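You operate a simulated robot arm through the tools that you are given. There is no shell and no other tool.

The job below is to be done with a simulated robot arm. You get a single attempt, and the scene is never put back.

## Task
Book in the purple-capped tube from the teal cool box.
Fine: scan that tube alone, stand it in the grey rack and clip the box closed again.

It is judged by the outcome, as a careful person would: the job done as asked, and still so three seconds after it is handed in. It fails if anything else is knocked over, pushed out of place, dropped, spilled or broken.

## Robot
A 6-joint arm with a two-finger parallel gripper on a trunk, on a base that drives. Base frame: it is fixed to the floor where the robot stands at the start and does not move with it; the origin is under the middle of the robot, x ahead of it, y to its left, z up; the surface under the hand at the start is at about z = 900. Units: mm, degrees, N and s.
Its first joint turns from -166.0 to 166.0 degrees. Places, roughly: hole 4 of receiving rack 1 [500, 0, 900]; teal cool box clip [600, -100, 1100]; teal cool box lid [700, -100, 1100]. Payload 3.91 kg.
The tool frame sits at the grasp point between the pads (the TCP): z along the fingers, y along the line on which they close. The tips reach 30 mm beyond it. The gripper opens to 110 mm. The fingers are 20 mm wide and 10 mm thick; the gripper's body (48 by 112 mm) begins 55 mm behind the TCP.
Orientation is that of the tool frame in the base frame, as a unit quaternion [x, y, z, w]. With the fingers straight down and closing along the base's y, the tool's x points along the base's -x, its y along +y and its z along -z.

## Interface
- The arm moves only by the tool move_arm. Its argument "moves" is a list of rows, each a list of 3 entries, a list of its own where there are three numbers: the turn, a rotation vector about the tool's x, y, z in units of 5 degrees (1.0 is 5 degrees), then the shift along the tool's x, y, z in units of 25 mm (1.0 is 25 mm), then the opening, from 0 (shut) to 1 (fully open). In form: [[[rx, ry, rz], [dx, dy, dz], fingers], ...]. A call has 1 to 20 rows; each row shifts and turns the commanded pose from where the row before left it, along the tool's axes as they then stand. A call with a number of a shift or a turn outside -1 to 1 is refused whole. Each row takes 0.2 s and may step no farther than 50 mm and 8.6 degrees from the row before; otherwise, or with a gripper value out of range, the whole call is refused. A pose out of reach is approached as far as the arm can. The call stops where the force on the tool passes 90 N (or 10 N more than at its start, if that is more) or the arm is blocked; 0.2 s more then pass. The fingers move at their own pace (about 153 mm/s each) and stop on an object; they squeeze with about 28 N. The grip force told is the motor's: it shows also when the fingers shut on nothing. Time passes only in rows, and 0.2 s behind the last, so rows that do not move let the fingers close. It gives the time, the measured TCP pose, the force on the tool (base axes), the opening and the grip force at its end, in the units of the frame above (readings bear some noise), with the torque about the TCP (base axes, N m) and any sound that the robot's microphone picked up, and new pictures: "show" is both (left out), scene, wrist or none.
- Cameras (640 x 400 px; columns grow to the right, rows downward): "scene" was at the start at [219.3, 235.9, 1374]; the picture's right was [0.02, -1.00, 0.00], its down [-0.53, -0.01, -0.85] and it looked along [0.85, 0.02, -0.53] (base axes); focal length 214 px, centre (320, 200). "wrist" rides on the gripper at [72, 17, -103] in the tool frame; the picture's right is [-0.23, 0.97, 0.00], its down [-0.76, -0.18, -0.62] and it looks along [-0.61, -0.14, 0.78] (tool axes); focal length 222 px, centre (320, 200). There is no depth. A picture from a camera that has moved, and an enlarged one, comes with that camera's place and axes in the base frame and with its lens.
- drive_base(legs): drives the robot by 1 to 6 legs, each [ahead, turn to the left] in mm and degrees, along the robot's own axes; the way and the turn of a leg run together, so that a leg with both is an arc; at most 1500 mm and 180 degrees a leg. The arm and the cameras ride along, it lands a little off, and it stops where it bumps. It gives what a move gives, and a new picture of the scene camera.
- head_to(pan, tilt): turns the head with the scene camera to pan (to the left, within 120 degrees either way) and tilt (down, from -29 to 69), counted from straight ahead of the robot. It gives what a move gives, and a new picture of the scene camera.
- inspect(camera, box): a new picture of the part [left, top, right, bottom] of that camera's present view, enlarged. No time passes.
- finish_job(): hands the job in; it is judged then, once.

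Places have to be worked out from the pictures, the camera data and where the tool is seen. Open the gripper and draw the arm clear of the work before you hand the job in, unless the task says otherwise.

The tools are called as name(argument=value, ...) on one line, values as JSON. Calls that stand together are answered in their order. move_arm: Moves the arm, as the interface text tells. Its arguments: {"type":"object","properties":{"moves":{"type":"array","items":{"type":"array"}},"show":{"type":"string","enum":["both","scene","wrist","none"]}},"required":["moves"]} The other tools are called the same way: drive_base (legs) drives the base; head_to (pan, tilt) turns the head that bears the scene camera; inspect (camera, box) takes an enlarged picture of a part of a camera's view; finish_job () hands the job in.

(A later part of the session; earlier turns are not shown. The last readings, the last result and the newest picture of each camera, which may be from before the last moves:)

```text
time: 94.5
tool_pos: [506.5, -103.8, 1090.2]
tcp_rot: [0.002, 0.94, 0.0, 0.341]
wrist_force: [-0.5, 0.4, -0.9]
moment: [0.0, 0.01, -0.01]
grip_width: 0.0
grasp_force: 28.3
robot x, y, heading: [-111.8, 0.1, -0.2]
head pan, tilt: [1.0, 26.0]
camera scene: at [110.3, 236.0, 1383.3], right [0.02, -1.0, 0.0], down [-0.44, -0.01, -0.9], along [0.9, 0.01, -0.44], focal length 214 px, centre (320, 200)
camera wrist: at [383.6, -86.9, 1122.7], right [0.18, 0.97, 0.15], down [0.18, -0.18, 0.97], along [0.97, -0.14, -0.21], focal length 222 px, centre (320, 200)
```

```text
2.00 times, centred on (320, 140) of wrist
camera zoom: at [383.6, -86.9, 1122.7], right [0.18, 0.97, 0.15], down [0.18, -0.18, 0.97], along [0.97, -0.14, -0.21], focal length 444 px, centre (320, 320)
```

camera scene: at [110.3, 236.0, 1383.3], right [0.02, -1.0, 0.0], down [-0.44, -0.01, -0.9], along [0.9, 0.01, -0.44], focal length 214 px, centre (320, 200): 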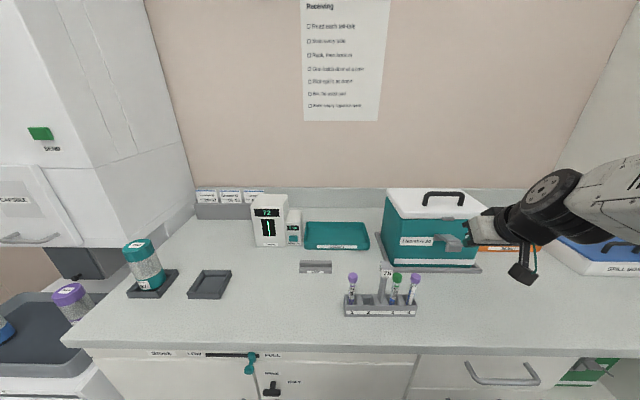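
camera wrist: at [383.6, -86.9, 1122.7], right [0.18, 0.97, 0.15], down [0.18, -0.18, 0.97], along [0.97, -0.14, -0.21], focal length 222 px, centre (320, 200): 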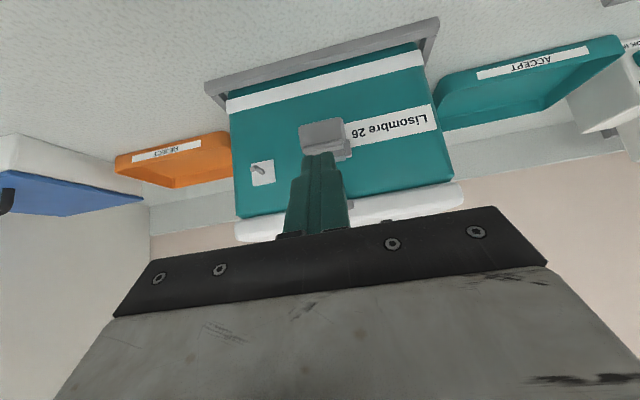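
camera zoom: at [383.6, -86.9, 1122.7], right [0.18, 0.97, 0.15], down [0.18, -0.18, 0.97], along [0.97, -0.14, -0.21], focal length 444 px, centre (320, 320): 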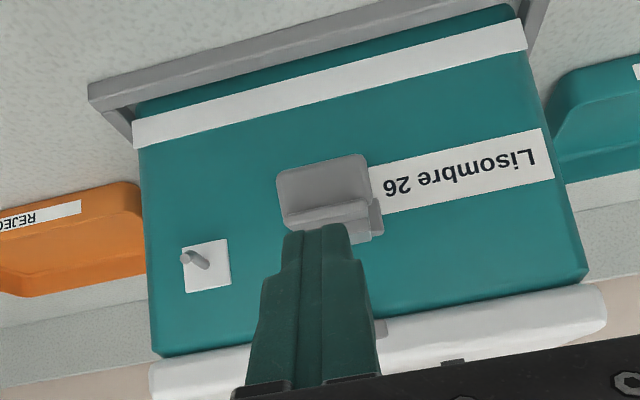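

The box and tray are where they were. I need more room for the tilted hand, so I'll drive the base back another 90 mm.

drive_base(legs=[[-90, 0]])

```text
time: 95.6
tool_pos: [416.6, -102.6, 1090.1]
tcp_rot: [0.001, 0.94, 0.0, 0.342]
wrist_force: [-0.5, 0.4, -0.4]
moment: [0.0, -0.02, 0.01]
grip_width: 0.0
grasp_force: 28.4
robot x, y, heading: [-205.2, -0.5, -0.2]
head pan, tilt: [1.0, 26.0]
camera scene: at [19.5, 236.3, 1383.3], right [0.02, -1.0, 0.0], down [-0.44, -0.01, -0.9], along [0.9, 0.01, -0.44], focal length 214 px, centre (320, 200)
```

scene: 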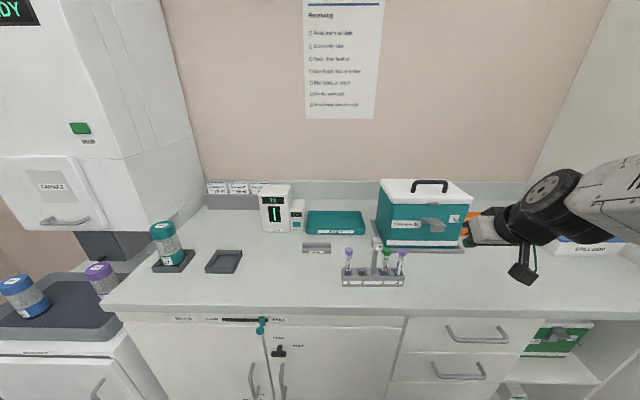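

With the extra room I'll tilt to 55° and approach to 60 mm short of the lever, along a line passing under the tab.

move_arm(moves=[[[0, -1, 0], [0, 0, 0], 0], [[0, -1, 0], [0, 0, 0], 0], [[0, -1, 0], [0, 0, 0], 0], [[0, 0, 0], [-0.08, 0.02, 0.963], 0], [[0, 0, 0], [-0.08, 0.02, 0.963], 0], [[0, 0, 0], [-0.08, 0.02, 0.963], 0], [[0, 0, 0], [0, 0, 0], 0]])

inspect(camera="wrist", box=[200, 60, 440, 230])

inspect(camera="scene", box=[370, 170, 490, 260])

```text
time: 97.2
tool_pos: [499.8, -107.7, 1070.9]
tcp_rot: [0.002, 0.887, 0.0, 0.462]
wrist_force: [-0.9, 0.5, 0.3]
moment: [-0.02, 0.02, -0.01]
grip_width: 0.1
grasp_force: 28.3
out of reach, approached as far as the arm can: row 2, 3
robot x, y, heading: [-203.3, 0.9, -0.2]
head pan, tilt: [1.0, 26.0]
camera scene: at [19.5, 236.3, 1383.3], right [0.02, -1.0, 0.0], down [-0.44, -0.01, -0.9], along [0.9, 0.01, -0.44], focal length 214 px, centre (320, 200)
camera wrist: at [372.7, -91.9, 1071.2], right [0.13, 0.97, 0.19], down [-0.07, -0.18, 0.98], along [0.99, -0.14, 0.05], focal length 222 px, centre (320, 200)
```

scene: 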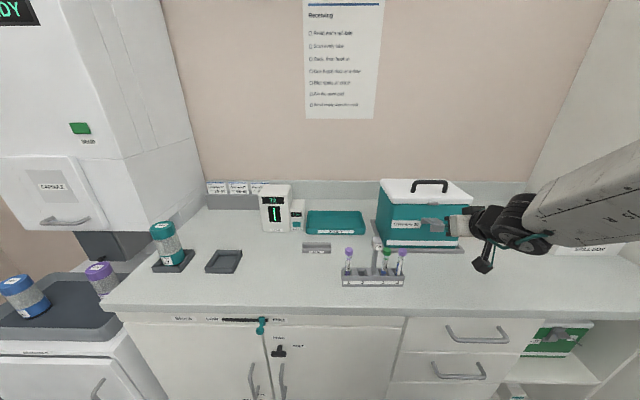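
wrist: 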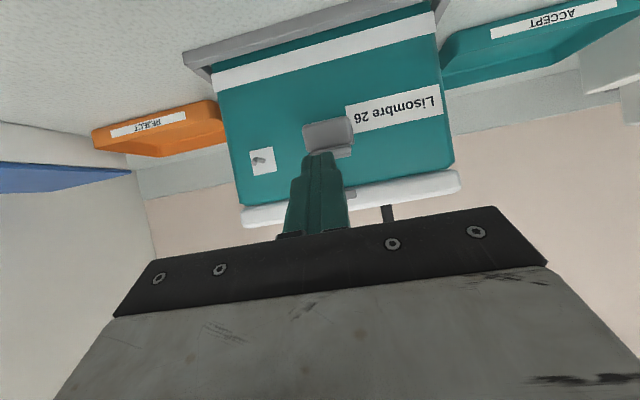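

```text
2.35 times, centred on (320, 145) of wrist
camera zoom: at [372.7, -91.9, 1071.2], right [0.13, 0.97, 0.19], down [-0.07, -0.18, 0.98], along [0.99, -0.14, 0.05], focal length 523 px, centre (320, 329)
```

zoom: 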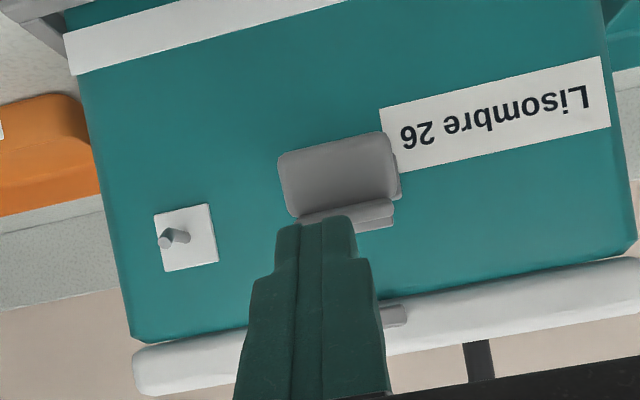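

```text
4.44 times, centred on (430, 215) of scene
camera zoom: at [19.5, 236.3, 1383.3], right [0.02, -1.0, 0.0], down [-0.44, -0.01, -0.9], along [0.9, 0.01, -0.44], focal length 953 px, centre (-169, 133)
```

zoom: 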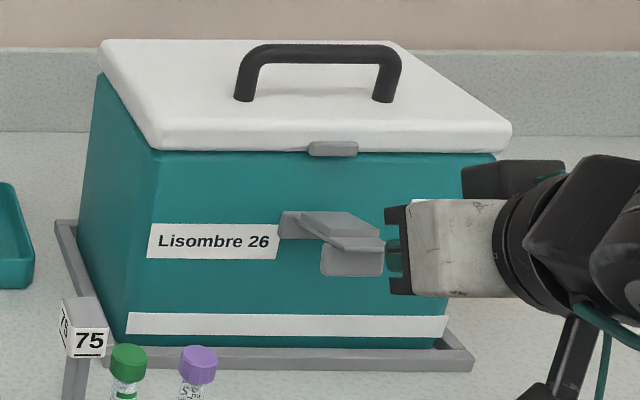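

The turn briefly hit the reach limit, leaving the hand at (500, −108, 1071). I'll shift it 26 mm down-and-back and 7 mm in y to the intended line below the tab, then verify before advancing.

move_arm(moves=[[[0, 0, 0], [0.52, 0.135, 0], 0], [[0, 0, 0], [0.52, 0.135, 0], 0], [[0, 0, 0], [0, 0, 0], 0]])

inspect(camera="wrist", box=[200, 60, 440, 230])

inspect(camera="scene", box=[370, 170, 490, 260])

```text
time: 98.0
tool_pos: [485.3, -101.6, 1048.5]
tcp_rot: [0.001, 0.887, 0.0, 0.461]
wrist_force: [0.6, 0.1, -0.4]
moment: [0.0, 0.01, -0.03]
grip_width: 0.0
grasp_force: 27.8
robot x, y, heading: [-205.0, 1.7, -0.2]
head pan, tilt: [1.0, 26.0]
camera scene: at [19.6, 236.3, 1383.3], right [0.02, -1.0, 0.0], down [-0.44, -0.01, -0.9], along [0.9, 0.01, -0.44], focal length 214 px, centre (320, 200)
camera wrist: at [357.9, -85.2, 1050.1], right [0.13, 0.97, 0.19], down [-0.07, -0.18, 0.98], along [0.99, -0.14, 0.05], focal length 222 px, centre (320, 200)
```

scene: 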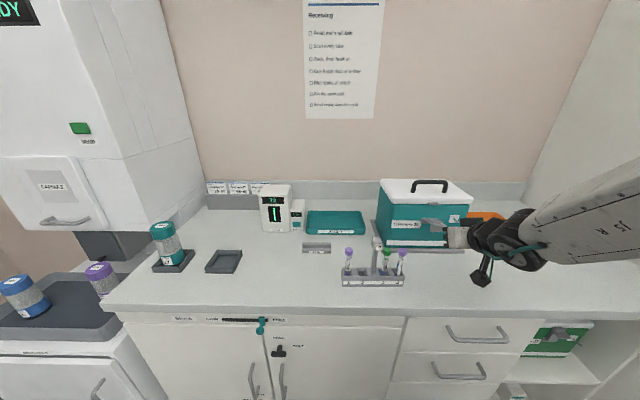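
wrist: 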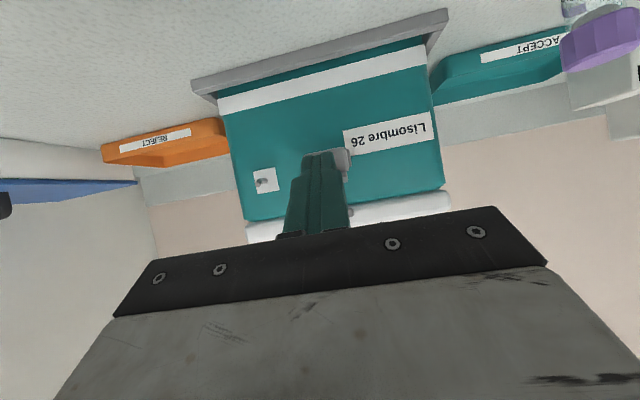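

```text
2.35 times, centred on (320, 145) of wrist
camera zoom: at [357.9, -85.2, 1050.1], right [0.13, 0.97, 0.19], down [-0.07, -0.18, 0.98], along [0.99, -0.14, 0.05], focal length 523 px, centre (320, 329)
```

zoom: 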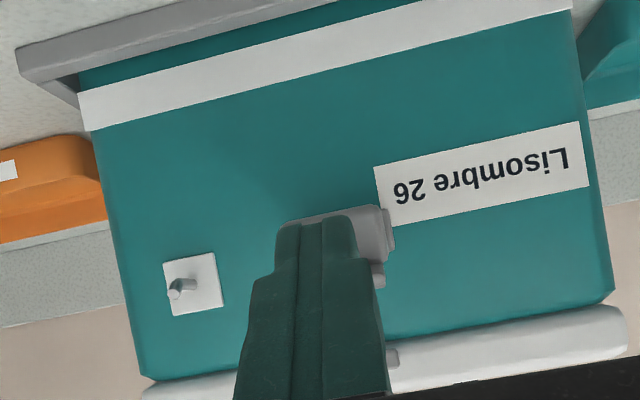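

```text
4.44 times, centred on (430, 215) of scene
camera zoom: at [19.6, 236.3, 1383.3], right [0.02, -1.0, 0.0], down [-0.44, -0.01, -0.9], along [0.9, 0.01, -0.44], focal length 953 px, centre (-169, 133)
```

zoom: 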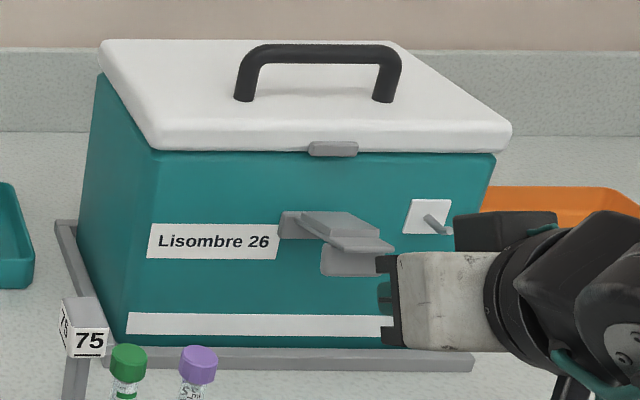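

The fingers point at the space under the tab. For margin I'll drop another 6 mm perpendicular to the fingers, then advance 55 mm beneath the tab.

move_arm(moves=[[[0, 0, 0], [0.24, 0.02, 0], 0], [[0, 0, 0], [0, 0, 0.75], 0], [[0, 0, 0], [0, 0, 0.75], 0], [[0, 0, 0], [0, 0, 0.7], 0], [[0, 0, 0], [0, 0, 0], 0]])

inspect(camera="wrist", box=[200, 60, 440, 230])

inspect(camera="scene", box=[370, 170, 490, 260])

```text
time: 99.2
tool_pos: [528.1, -99.3, 1015.1]
tcp_rot: [0.001, 0.887, 0.0, 0.461]
wrist_force: [0.2, -0.4, -0.6]
moment: [0.0, 0.02, -0.02]
grip_width: 0.1
grasp_force: 28.1
robot x, y, heading: [-205.1, -0.6, -0.2]
head pan, tilt: [1.0, 26.0]
camera scene: at [19.5, 236.3, 1383.3], right [0.02, -1.0, 0.0], down [-0.44, -0.01, -0.9], along [0.9, 0.01, -0.44], focal length 214 px, centre (320, 200)
camera wrist: at [400.9, -83.7, 1014.7], right [0.13, 0.97, 0.19], down [-0.07, -0.18, 0.98], along [0.99, -0.14, 0.05], focal length 222 px, centre (320, 200)
```

scene: 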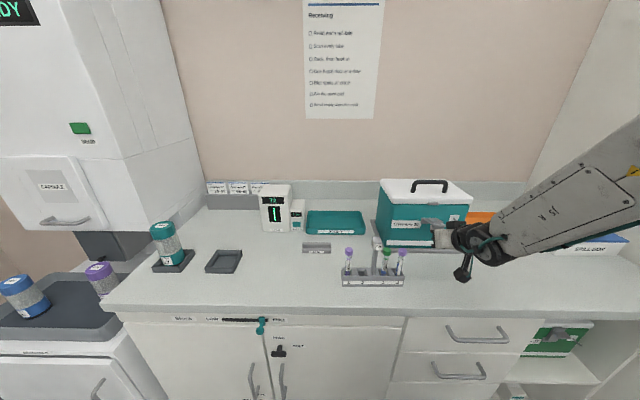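
wrist: 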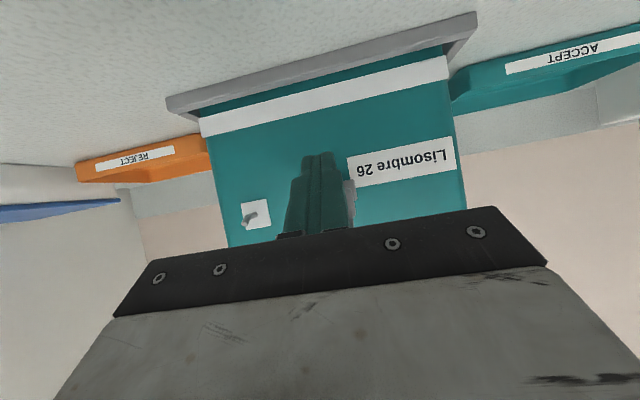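

```text
2.35 times, centred on (320, 145) of wrist
camera zoom: at [400.9, -83.7, 1014.7], right [0.13, 0.97, 0.19], down [-0.07, -0.18, 0.98], along [0.99, -0.14, 0.05], focal length 523 px, centre (320, 329)
```

zoom: 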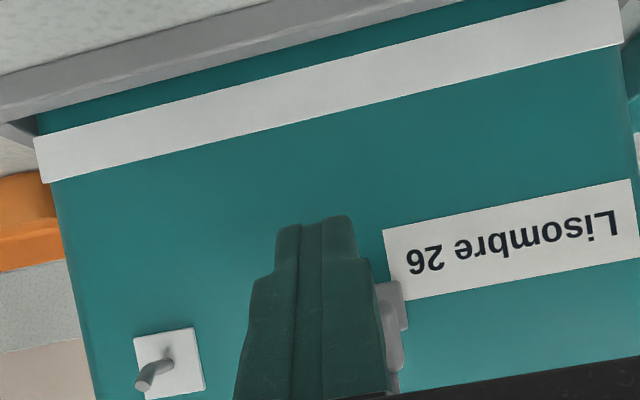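

```text
4.44 times, centred on (430, 215) of scene
camera zoom: at [19.5, 236.3, 1383.3], right [0.02, -1.0, 0.0], down [-0.44, -0.01, -0.9], along [0.9, 0.01, -0.44], focal length 953 px, centre (-169, 133)
```

zoom: 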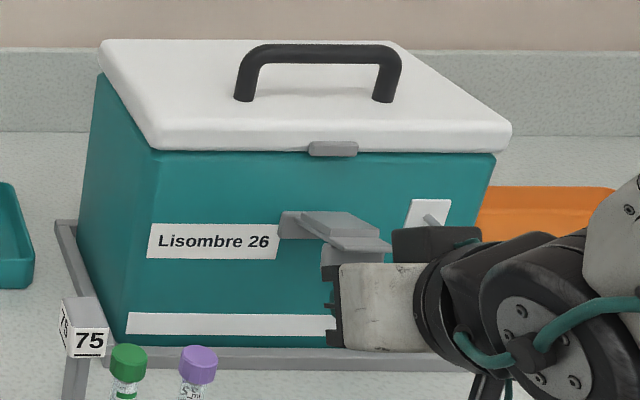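

The closed fingers are beneath the tab. I'll push it up along its arc in small steps, tilting with it, to about 40° open, and check.

move_arm(moves=[[[0, 0, 0], [-0.29, -0.04, -0.108], 0], [[0, 0, 0], [-0.29, 0, -0.108], 0], [[0, 0.6, 0], [-0.207, 0, -0.116], 0], [[0, 0.8, 0], [-0.227, 0, -0.106], 0], [[0, 0.8, 0], [-0.224, 0, -0.116], 0], [[0, 0.8, 0], [-0.227, 0, -0.103], 0]])

inspect(camera="wrist", box=[200, 60, 440, 230])

inspect(camera="scene", box=[370, 170, 490, 260])

```text
time: 100.6
tool_pos: [535.2, -94.3, 1040.5]
tcp_rot: [-0.005, 0.918, 0.015, 0.397]
wrist_force: [-0.5, -0.5, -0.4]
moment: [-0.01, 0.03, 0.01]
grip_width: 0.0
grasp_force: 28.1
out of reach, approached as far as the arm can: row 4, 5, 6
robot x, y, heading: [-201.7, 0.2, -0.2]
head pan, tilt: [1.0, 26.0]
camera scene: at [19.6, 236.3, 1383.3], right [0.02, -1.0, 0.0], down [-0.44, -0.01, -0.9], along [0.9, 0.01, -0.44], focal length 214 px, centre (320, 200)
camera wrist: at [407.9, -81.7, 1059.4], right [0.13, 0.97, 0.19], down [0.07, -0.2, 0.98], along [0.99, -0.12, -0.1], focal length 222 px, centre (320, 200)
```

scene: 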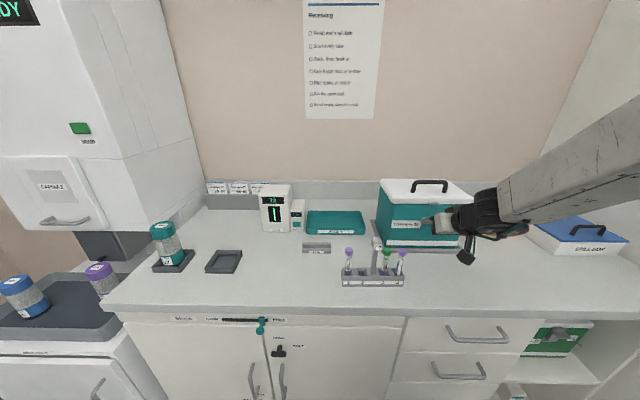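
wrist: 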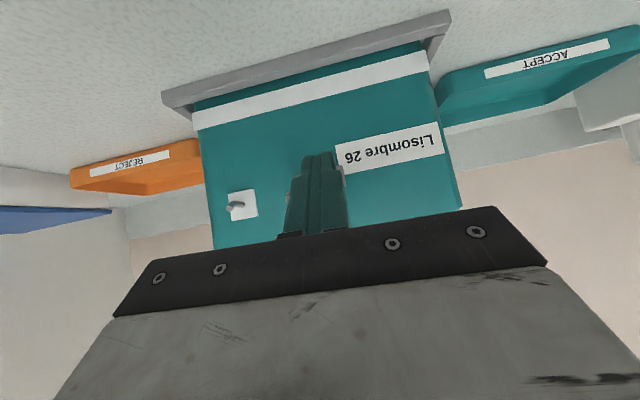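

```text
2.35 times, centred on (320, 145) of wrist
camera zoom: at [407.9, -81.7, 1059.4], right [0.13, 0.97, 0.19], down [0.07, -0.2, 0.98], along [0.99, -0.12, -0.1], focal length 523 px, centre (320, 329)
```

zoom: 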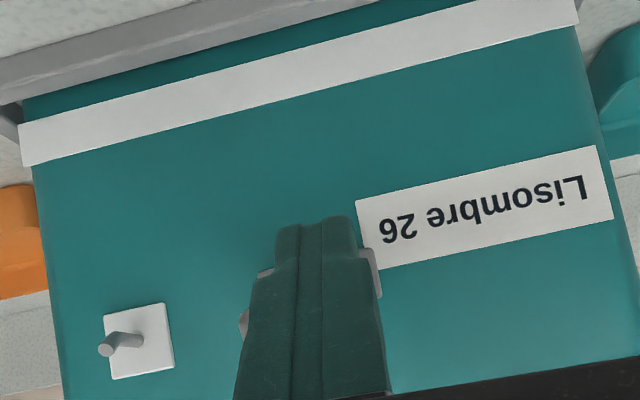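

```text
4.44 times, centred on (430, 215) of scene
camera zoom: at [19.6, 236.3, 1383.3], right [0.02, -1.0, 0.0], down [-0.44, -0.01, -0.9], along [0.9, 0.01, -0.44], focal length 953 px, centre (-169, 133)
```

zoom: 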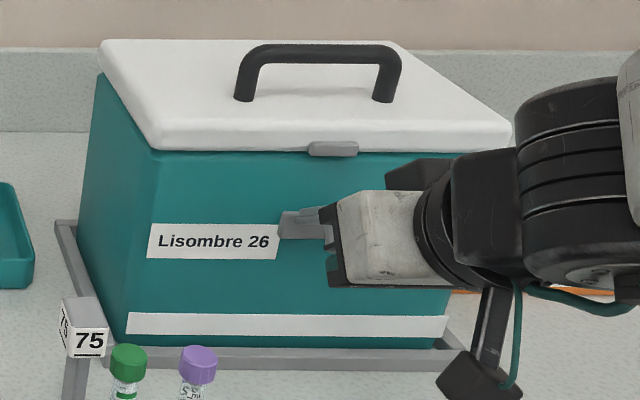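

Three rows hit a wrist limit near alignment with the forearm, but the lever has come up to about 50° and there is no load. I'll continue in small steps from here, re-centring y and the slight roll.

move_arm(moves=[[[0.18, 0.28, 0], [-0.118, -0.13, -0.1], 0], [[0.18, 0.28, 0], [-0.118, -0.13, -0.1], 0]])

inspect(camera="scene", box=[370, 170, 490, 260])

```text
time: 101.2
tool_pos: [534.2, -94.7, 1043.3]
tcp_rot: [-0.004, 0.929, 0.012, 0.37]
wrist_force: [0.0, -0.5, -0.4]
moment: [-0.02, 0.0, -0.03]
grip_width: 0.0
grasp_force: 27.7
out of reach, approached as far as the arm can: row 1, 2
robot x, y, heading: [-201.6, 2.8, -0.3]
head pan, tilt: [1.0, 26.0]
camera scene: at [19.6, 236.3, 1383.3], right [0.02, -1.0, 0.0], down [-0.44, -0.01, -0.9], along [0.9, 0.01, -0.44], focal length 214 px, centre (320, 200)
camera wrist: at [408.9, -80.7, 1068.4], right [0.15, 0.97, 0.17], down [0.13, -0.19, 0.97], along [0.98, -0.12, -0.15], focal length 222 px, centre (320, 200)
```

scene: 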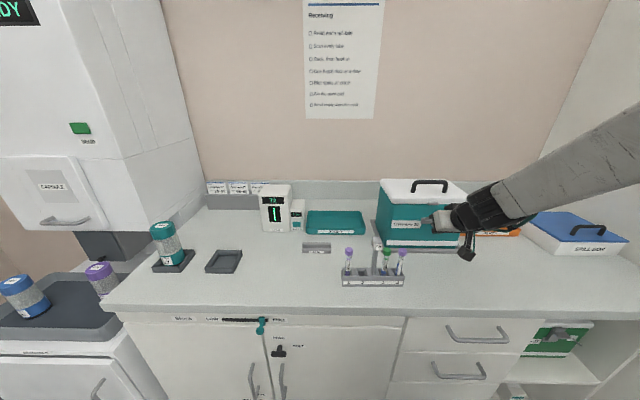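
wrist: 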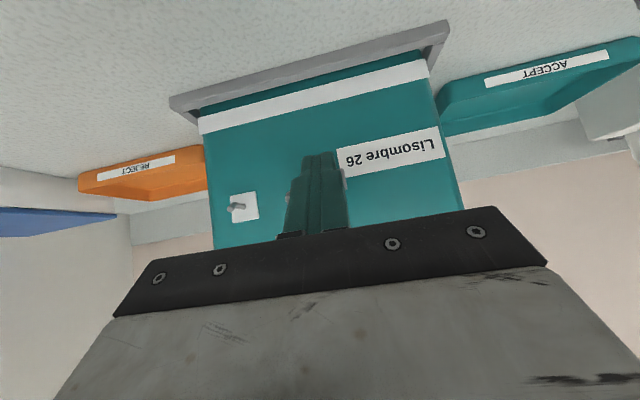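

```text
4.44 times, centred on (430, 215) of scene
camera zoom: at [19.6, 236.3, 1383.3], right [0.02, -1.0, 0.0], down [-0.44, -0.01, -0.9], along [0.9, 0.01, -0.44], focal length 953 px, centre (-169, 133)
```

zoom: 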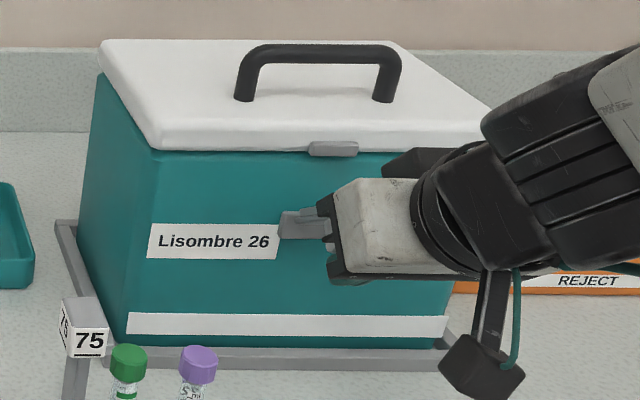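

The wrist is passing through its awkward alignment (tilt now 43°). I'll continue with two more steps upward while reducing the tilt.

move_arm(moves=[[[0.15, 0.54, 0], [-0.212, -0.12, -0.11], 0], [[0.15, 0.54, 0], [-0.212, -0.12, -0.11], 0]])

inspect(camera="scene", box=[370, 170, 490, 260])

inspect(camera="wrist", box=[200, 60, 440, 230])

```text
time: 101.8
tool_pos: [536.9, -95.0, 1050.4]
tcp_rot: [-0.002, 0.943, 0.005, 0.334]
wrist_force: [-1.7, 0.1, 0.8]
moment: [-0.02, 0.03, -0.02]
grip_width: 0.0
grasp_force: 28.2
out of reach, approached as far as the arm can: row 1
robot x, y, heading: [-201.5, -1.9, -0.0]
head pan, tilt: [1.0, 26.0]
camera scene: at [19.6, 236.3, 1383.3], right [0.02, -1.0, 0.0], down [-0.44, -0.01, -0.9], along [0.9, 0.01, -0.44], focal length 214 px, centre (320, 200)
camera wrist: at [414.1, -80.3, 1085.1], right [0.17, 0.97, 0.15], down [0.2, -0.18, 0.96], along [0.96, -0.13, -0.23], focal length 222 px, centre (320, 200)
```

scene: 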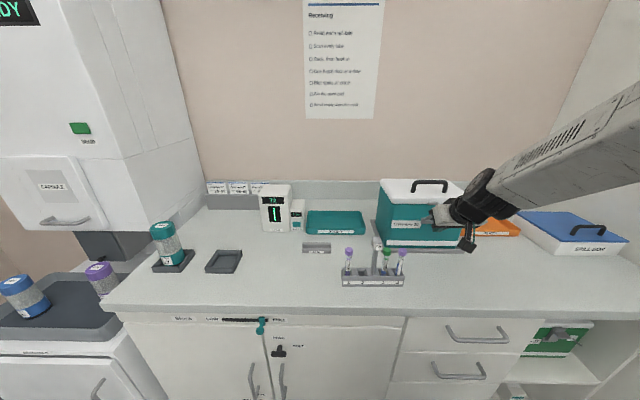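
wrist: 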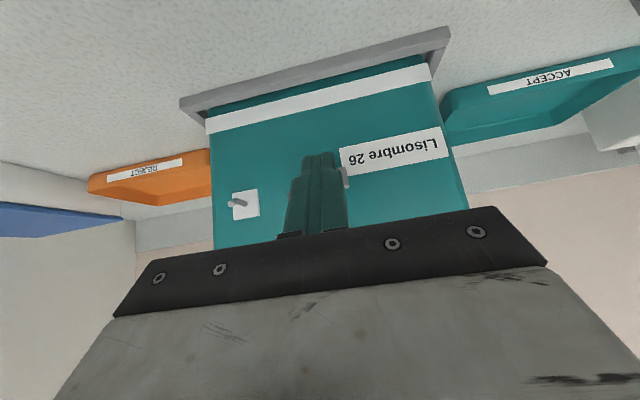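

```text
4.44 times, centred on (430, 215) of scene
camera zoom: at [19.6, 236.3, 1383.3], right [0.02, -1.0, 0.0], down [-0.44, -0.01, -0.9], along [0.9, 0.01, -0.44], focal length 953 px, centre (-169, 133)
```

zoom: 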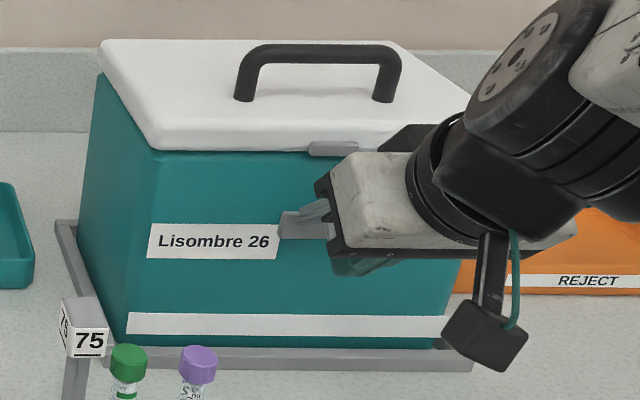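

```text
2.35 times, centred on (320, 145) of wrist
camera zoom: at [414.1, -80.3, 1085.1], right [0.17, 0.97, 0.15], down [0.2, -0.18, 0.96], along [0.96, -0.13, -0.23], focal length 523 px, centre (320, 329)
```

zoom: 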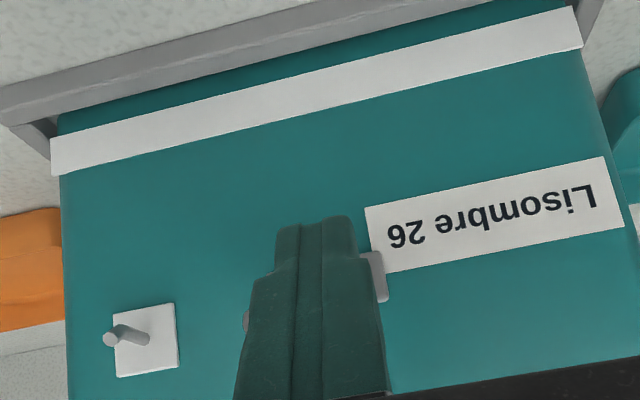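

Past the awkward alignment now, and the lever is visibly rising (about 44° open). I'll continue along the arc to about 20° open, recentring y.

move_arm(moves=[[[0.12, 0.2, 0], [-0.143, -0.24, -0.1], 0], [[0, 0.6, 0], [-0.212, 0, -0.103], 0], [[0, 1, 0], [-0.237, 0, -0.108], 0], [[0, 1, 0], [-0.24, 0, -0.111], 0], [[0, 1, 0], [-0.24, 0, -0.108], 0]])

inspect(camera="scene", box=[370, 170, 490, 260])

inspect(camera="wrist", box=[200, 60, 440, 230])

```text
time: 103.0
tool_pos: [552.4, -102.1, 1074.9]
tcp_rot: [0.0, 0.985, -0.001, 0.173]
wrist_force: [0.9, 0.2, -0.4]
moment: [0.03, -0.02, -0.02]
grip_width: 0.1
grasp_force: 27.9
robot x, y, heading: [-200.7, 3.1, -0.1]
head pan, tilt: [1.0, 26.0]
camera scene: at [19.5, 236.3, 1383.3], right [0.02, -1.0, 0.0], down [-0.44, -0.01, -0.9], along [0.9, 0.01, -0.44], focal length 214 px, centre (320, 200)
camera wrist: at [447.2, -84.7, 1147.7], right [0.22, 0.97, 0.08], down [0.5, -0.18, 0.85], along [0.84, -0.14, -0.53], focal length 222 px, centre (320, 200)
```

scene: 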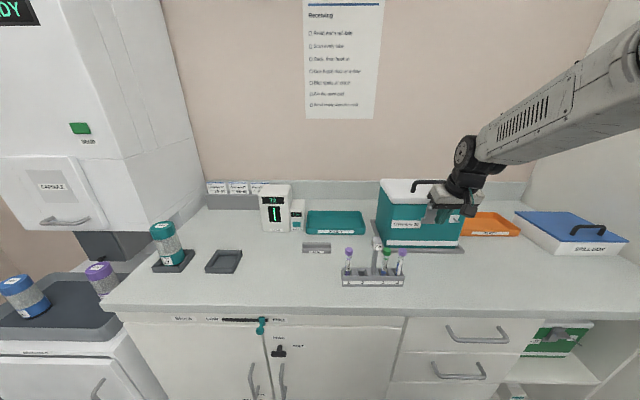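
wrist: 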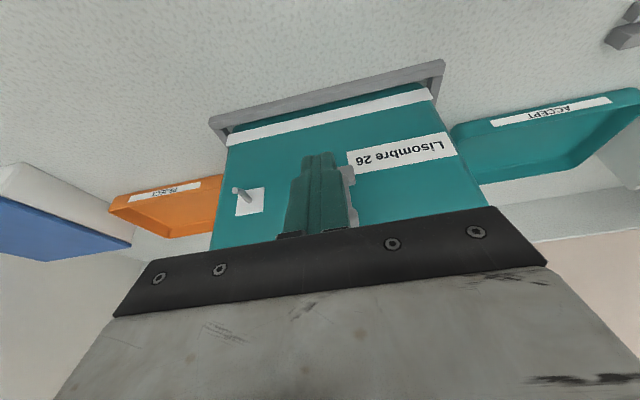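

```text
4.44 times, centred on (430, 215) of scene
camera zoom: at [19.5, 236.3, 1383.3], right [0.02, -1.0, 0.0], down [-0.44, -0.01, -0.9], along [0.9, 0.01, -0.44], focal length 953 px, centre (-169, 133)
```

zoom: 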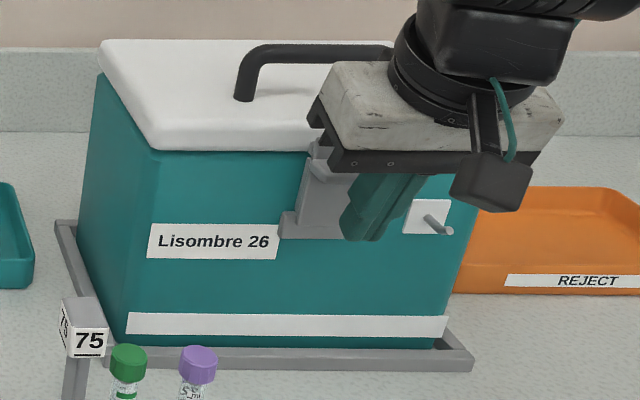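

```text
2.35 times, centred on (320, 145) of wrist
camera zoom: at [447.2, -84.7, 1147.7], right [0.22, 0.97, 0.08], down [0.5, -0.18, 0.85], along [0.84, -0.14, -0.53], focal length 523 px, centre (320, 329)
```

zoom: 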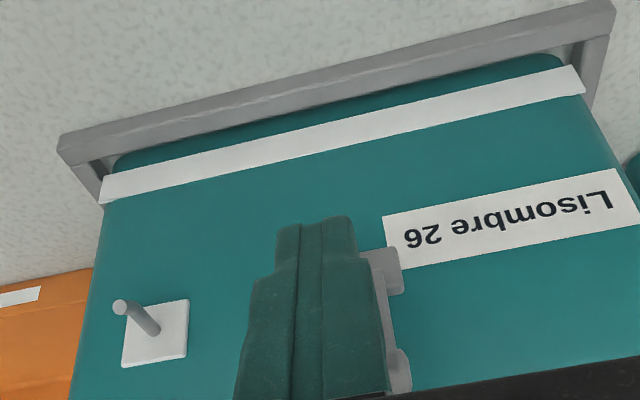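

The lever is nearly upright against the lid. I'll continue to about 5° open and watch the force.

move_arm(moves=[[[0, 1, 0], [-0.234, 0, -0.106], 0], [[0, 1, 0], [-0.248, 0, -0.107], 0]], show="none")

inspect(camera="scene", box=[390, 170, 470, 230])

inspect(camera="wrist", box=[220, 100, 420, 240])

```text
time: 103.6
tool_pos: [563.0, -100.0, 1084.5]
tcp_rot: [0.0, 0.996, -0.001, 0.086]
wrist_force: [-0.2, -0.4, 0.8]
moment: [-0.03, -0.04, -0.01]
grip_width: 0.2
grasp_force: 28.0
robot x, y, heading: [-200.8, 2.0, -0.0]
head pan, tilt: [1.0, 26.0]
```

```text
6.67 times, centred on (430, 200) of scene
camera zoom: at [19.4, 236.3, 1383.4], right [0.02, -1.0, 0.0], down [-0.44, -0.01, -0.9], along [0.9, 0.01, -0.44], focal length 1430 px, centre (-413, 200)
```

zoom: 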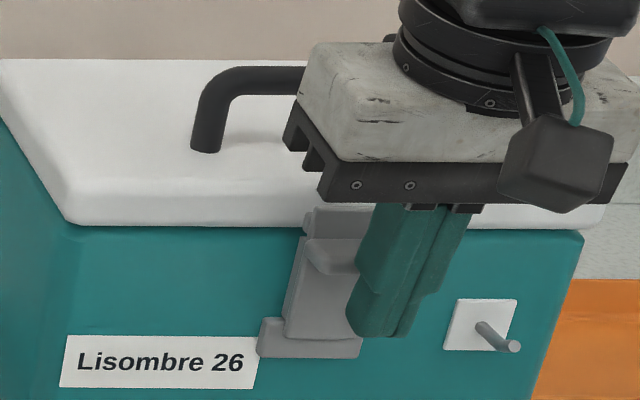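

```text
2.86 times, centred on (320, 170) of wrist
camera zoom: at [471.3, -84.5, 1173.9], right [0.22, 0.97, 0.04], down [0.64, -0.18, 0.75], along [0.73, -0.14, -0.67], focal length 635 px, centre (320, 286)
```

zoom: 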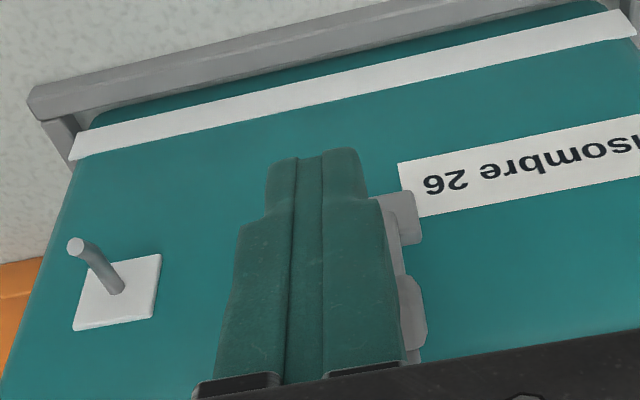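

The lever is almost closed with no load so far. I'll do the last two arc steps, then press in by small increments.

move_arm(moves=[[[0, 1, 0], [-0.234, 0, -0.105], 0], [[0, 1, 0], [-0.2, 0, -0.1], 0]], show="none")

inspect(camera="scene", box=[390, 170, 470, 230])

```text
time: 104.2
tool_pos: [572.5, -101.0, 1091.8]
tcp_rot: [0.001, 1.0, 0.0, -0.001]
wrist_force: [-0.5, -0.1, 0.2]
moment: [0.01, 0.01, 0.0]
grip_width: 0.0
grasp_force: 28.0
robot x, y, heading: [-205.3, 1.6, -0.3]
head pan, tilt: [1.0, 26.0]
```

```text
6.67 times, centred on (430, 200) of scene
camera zoom: at [19.4, 236.3, 1383.4], right [0.02, -1.0, 0.0], down [-0.44, -0.01, -0.9], along [0.9, 0.01, -0.44], focal length 1430 px, centre (-413, 200)
```

zoom: 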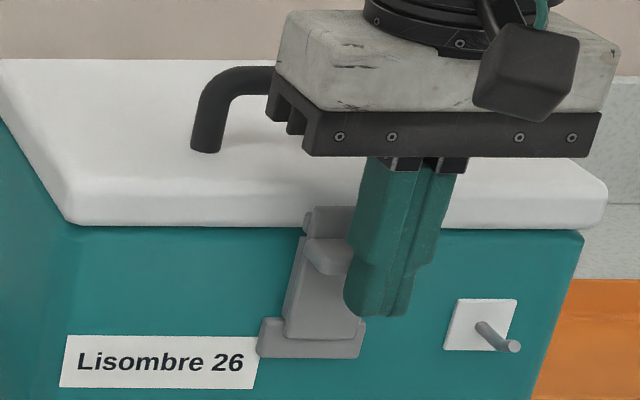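

The finger face is at x≈582.5, right where the closed tab's edge should be. I'll press gently in 1.5 mm steps to feel for contact and the latch.

move_arm(moves=[[[0, 0, 0], [-0.06, 0, 0.1], 0], [[0, 0, 0], [-0.06, 0, 0.1], 0], [[0, 0, 0], [0, 0, 0], 0]], show="none")

inspect(camera="scene", box=[390, 170, 470, 230])

```text
time: 105.0
tool_pos: [574.9, -102.7, 1085.5]
tcp_rot: [0.001, 1.0, -0.001, 0.0]
wrist_force: [-8.4, 0.3, 5.6]
moment: [-0.01, 0.11, -0.01]
grip_width: 0.0
grasp_force: 27.9
robot x, y, heading: [-202.7, 0.1, 0.0]
head pan, tilt: [1.0, 26.0]
```

```text
6.67 times, centred on (430, 200) of scene
camera zoom: at [19.0, 236.3, 1383.4], right [0.02, -1.0, 0.0], down [-0.44, -0.01, -0.9], along [0.9, 0.01, -0.44], focal length 1430 px, centre (-413, 200)
```

zoom: 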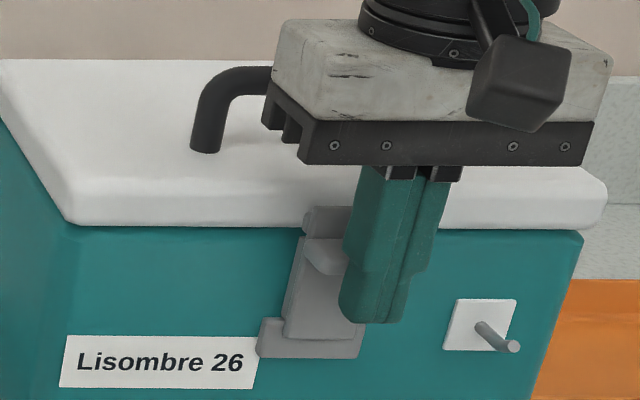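

There is contact at 8 N. I'll press another 1.5 mm and check for a click or any movement of the box.

move_arm(moves=[[[0, 0, 0], [-0.06, 0, 0], 0], [[0, 0, 0], [0, 0, 0], 0]], show="none")

inspect(camera="scene", box=[370, 170, 490, 260])

```text
time: 105.6
tool_pos: [574.5, -100.8, 1086.7]
tcp_rot: [0.0, 1.0, 0.0, -0.001]
wrist_force: [-24.8, -1.6, 10.3]
moment: [-0.01, 0.22, -0.02]
grip_width: 0.0
grasp_force: 28.3
robot x, y, heading: [-201.0, -0.1, 0.1]
head pan, tilt: [1.0, 26.0]
```

```text
4.44 times, centred on (430, 215) of scene
camera zoom: at [18.2, 236.2, 1383.6], right [0.02, -1.0, 0.0], down [-0.44, -0.01, -0.9], along [0.9, 0.01, -0.44], focal length 953 px, centre (-169, 133)
```

zoom: 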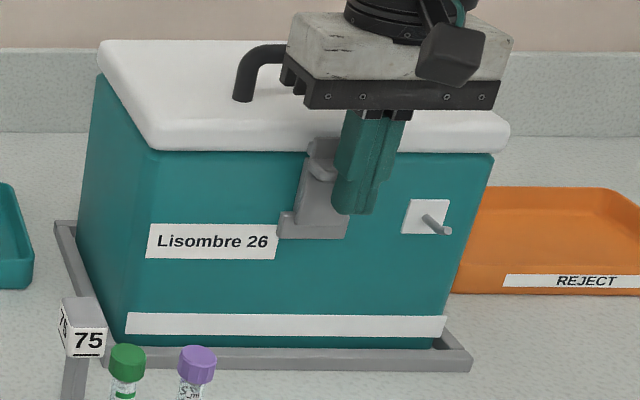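

The push now meets a firm stop at 25 N with the tab where it was when closed. I'll back off slowly and see whether the lever stays latched.

move_arm(moves=[[[0, 0, 0], [0.12, 0, 0], 0], [[0, 0, 0], [0.3, 0, 0], 0], [[0, 0, 0], [0.6, 0, -0.3], 0], [[0, 0, 0], [0.8, 0, -0.5], 0], [[0, 0, 0], [0, 0, 0], 0]])

inspect(camera="scene", box=[390, 170, 470, 230])

inspect(camera="wrist", box=[220, 80, 420, 220])

```text
time: 106.8
tool_pos: [530.5, -103.0, 1104.1]
tcp_rot: [0.001, 1.0, -0.001, 0.0]
wrist_force: [0.3, -0.3, -0.6]
moment: [-0.02, -0.02, -0.02]
grip_width: 0.2
grasp_force: 27.3
robot x, y, heading: [-199.9, 1.1, -0.3]
head pan, tilt: [1.0, 26.0]
camera scene: at [19.7, 236.3, 1383.3], right [0.02, -1.0, 0.0], down [-0.44, -0.01, -0.9], along [0.9, 0.01, -0.44], focal length 214 px, centre (320, 200)
camera wrist: at [457.3, -86.4, 1208.1], right [0.23, 0.97, 0.0], down [0.76, -0.18, 0.62], along [0.61, -0.14, -0.78], focal length 222 px, centre (320, 200)
```

scene: 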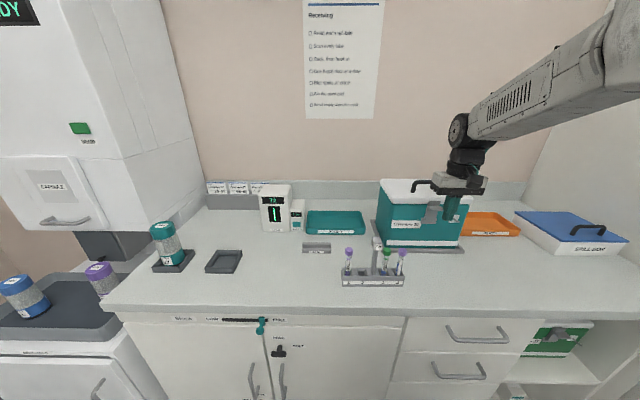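
wrist: 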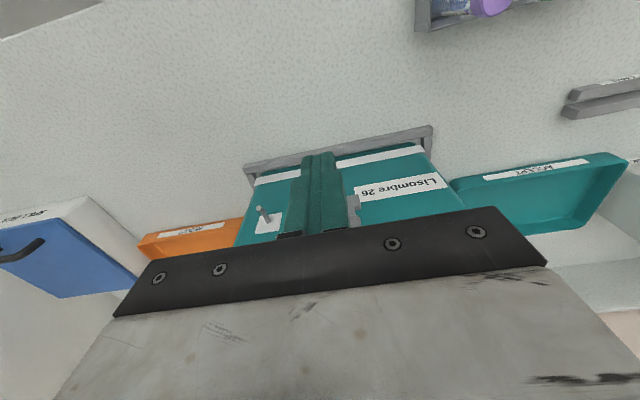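

```text
6.67 times, centred on (430, 200) of scene
camera zoom: at [19.7, 236.3, 1383.3], right [0.02, -1.0, 0.0], down [-0.44, -0.01, -0.9], along [0.9, 0.01, -0.44], focal length 1430 px, centre (-413, 200)
```

zoom: 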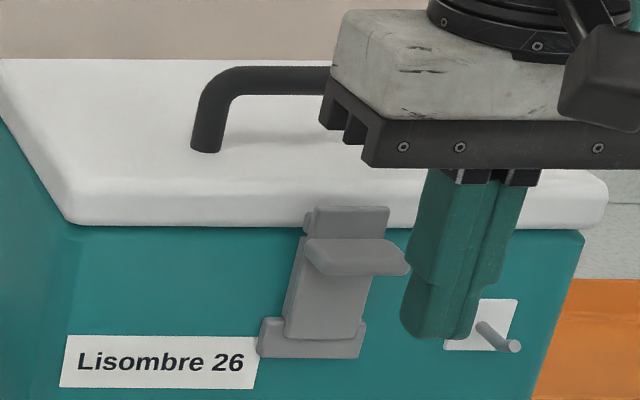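

```text
2.86 times, centred on (320, 150) of wrist
camera zoom: at [457.3, -86.4, 1208.1], right [0.23, 0.97, 0.0], down [0.76, -0.18, 0.62], along [0.61, -0.14, -0.78], focal length 635 px, centre (320, 343)
```

zoom: 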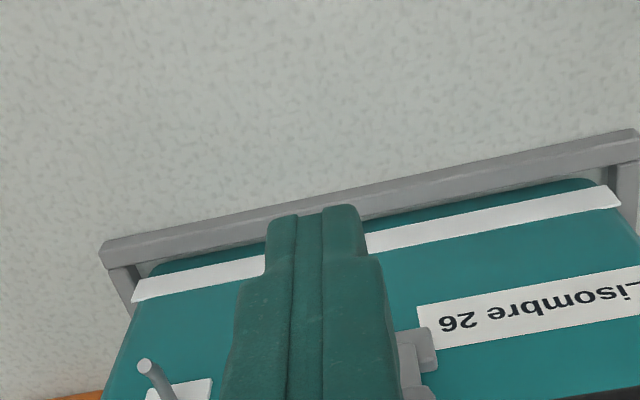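

The clip stays upright on its own, just as it was at the start. Now I'll raise the hand and move left, high over the bench, towards the BOOK IN button at about (724, 338, 931).

move_arm(moves=[[[0, 0, 0], [0.2, 0, -1], 0], [[0, 0, 0], [0, 0, -1], 0], [[0, 0, 0], [0, 0, -1], 0], [[0, 0, 0], [0, 0, -1], 0], [[0, 0, 0], [0, 0, -1], 0], [[0, 0, 0], [0, 0, -1], 0], [[0, 0, 0], [0, 1, 0], 0], [[0, 0, 0], [0, 1, 0], 0], [[0, 0, 0], [0, 1, 0], 0], [[0, 0, 0], [0, 1, 0], 0], [[0, 0, 0], [0, 1, 0], 0], [[0, 0, 0], [0, 1, 0], 0], [[0, 0, 0], [0, 1, 0], 0], [[0, 0, 0], [0, 1, 0], 0], [[0, 0, 0], [0, 1, 0], 0]], show="none")

move_arm(moves=[[[0, 0, 0], [0, 1, 0], 0], [[0, 0, 0], [0, 1, 0], 0], [[0, 0, 0], [0, 1, 0], 0], [[0, 0, 0], [0, 1, 0], 0], [[0, 0, 0], [0, 1, 0], 0], [[0, 0, 0], [0, 1, 0], 0], [[0, 0, 0], [0, 1, 0], 0], [[0, 0, 0], [0, 1, 0], 0], [[0, 0, 0], [0, 0.6, 0], 0]])

inspect(camera="scene", box=[370, 170, 490, 260])

```text
time: 110.0
tool_pos: [526.9, 123.8, 1255.4]
tcp_rot: [0.001, 1.0, 0.0, -0.001]
wrist_force: [0.5, -0.2, -0.1]
moment: [0.01, 0.07, -0.02]
grip_width: 0.2
grasp_force: 27.6
robot x, y, heading: [-204.8, 1.5, -0.0]
head pan, tilt: [1.0, 26.0]
```

```text
time: 112.0
tool_pos: [525.5, 338.7, 1254.2]
tcp_rot: [0.0, 1.0, -0.001, 0.0]
wrist_force: [0.3, 0.7, 0.8]
moment: [0.05, -0.01, -0.01]
grip_width: 0.0
grasp_force: 28.0
robot x, y, heading: [-201.0, 0.3, -0.1]
head pan, tilt: [1.0, 26.0]
camera scene: at [19.6, 236.2, 1383.3], right [0.02, -1.0, 0.0], down [-0.44, -0.01, -0.9], along [0.9, 0.01, -0.44], focal length 214 px, centre (320, 200)
camera wrist: at [452.2, 355.5, 1357.8], right [0.23, 0.97, 0.0], down [0.76, -0.18, 0.62], along [0.61, -0.14, -0.78], focal length 222 px, centre (320, 200)
```

scene: 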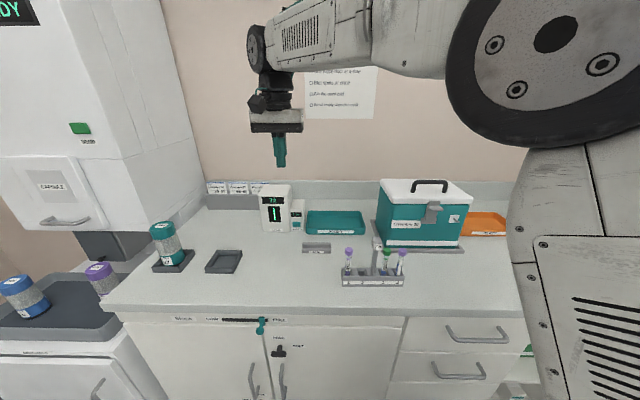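
wrist: 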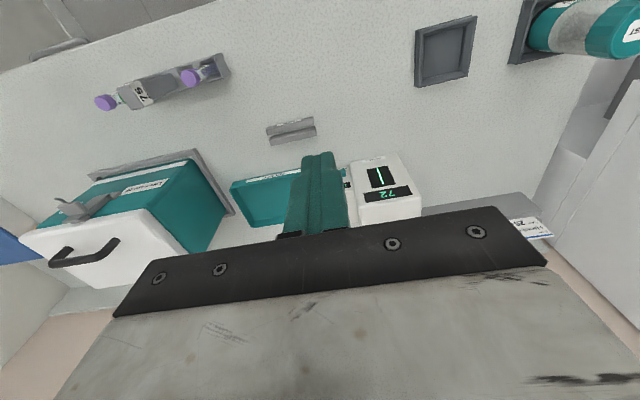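

```text
4.44 times, centred on (430, 215) of scene
camera zoom: at [19.6, 236.2, 1383.3], right [0.02, -1.0, 0.0], down [-0.44, -0.01, -0.9], along [0.9, 0.01, -0.44], focal length 953 px, centre (-169, 133)
```

zoom: 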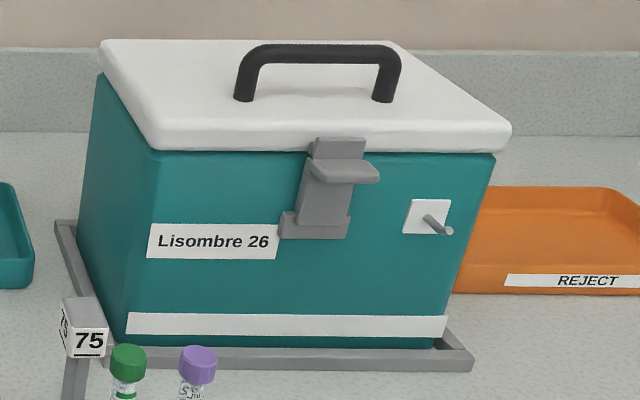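

The box is closed and clipped, as seen in the scene view. I'll drive forward 100 mm to bring the button into reach.

drive_base(legs=[[100, 0]])

inspect(camera="scene", box=[240, 190, 320, 260])

```text
time: 113.1
tool_pos: [627.2, 338.5, 1253.7]
tcp_rot: [0.0, 1.0, -0.001, 0.0]
wrist_force: [0.2, -0.3, -0.1]
moment: [-0.05, 0.01, -0.03]
grip_width: 0.0
grasp_force: 28.3
robot x, y, heading: [-101.1, 2.0, -0.0]
head pan, tilt: [1.0, 26.0]
camera scene: at [121.0, 236.3, 1383.3], right [0.02, -1.0, 0.0], down [-0.44, -0.01, -0.9], along [0.9, 0.01, -0.44], focal length 214 px, centre (320, 200)
```

scene: 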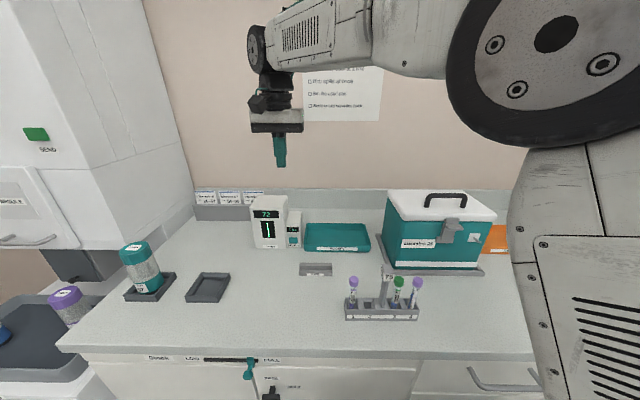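

```text
5.71 times, centred on (280, 225) of scene
camera zoom: at [121.0, 236.3, 1383.3], right [0.02, -1.0, 0.0], down [-0.44, -0.01, -0.9], along [0.9, 0.01, -0.44], focal length 1226 px, centre (549, 57)
```

zoom: 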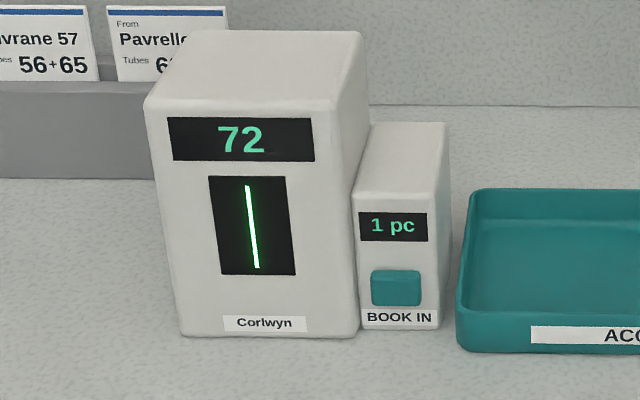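

The button centre refines to about (723, 336, 932). I'll tilt the hand 40° so the closed fingertips lead, and check that pose before descending.

move_arm(moves=[[[0, -1, 0], [0, -0.01, 0], 0], [[0, -1, 0], [0, -0.01, 0], 0], [[0, -1, 0], [0, -0.01, 0], 0], [[0, -1, 0], [0, -0.01, 0], 0], [[0, -1, 0], [0, -0.01, 0], 0], [[0, -1, 0], [0, -0.01, 0], 0], [[0, -1, 0], [0, 0, 0], 0], [[0, -1, 0], [0, 0, 0], 0]], show="scene")

```text
time: 114.9
tool_pos: [627.5, 338.4, 1253.1]
tcp_rot: [0.0, 0.94, -0.001, 0.342]
wrist_force: [1.0, -0.8, 0.6]
moment: [0.01, 0.03, 0.0]
grip_width: 0.0
grasp_force: 27.8
robot x, y, heading: [-101.5, 0.7, -0.2]
head pan, tilt: [1.0, 26.0]
camera scene: at [121.0, 236.3, 1383.3], right [0.02, -1.0, 0.0], down [-0.44, -0.01, -0.9], along [0.9, 0.01, -0.44], focal length 214 px, centre (320, 200)
```

scene: 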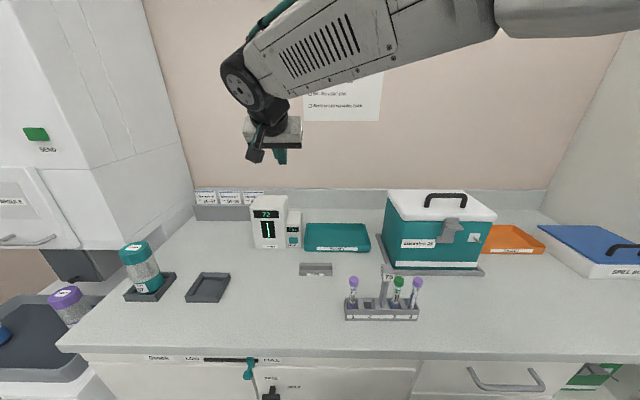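

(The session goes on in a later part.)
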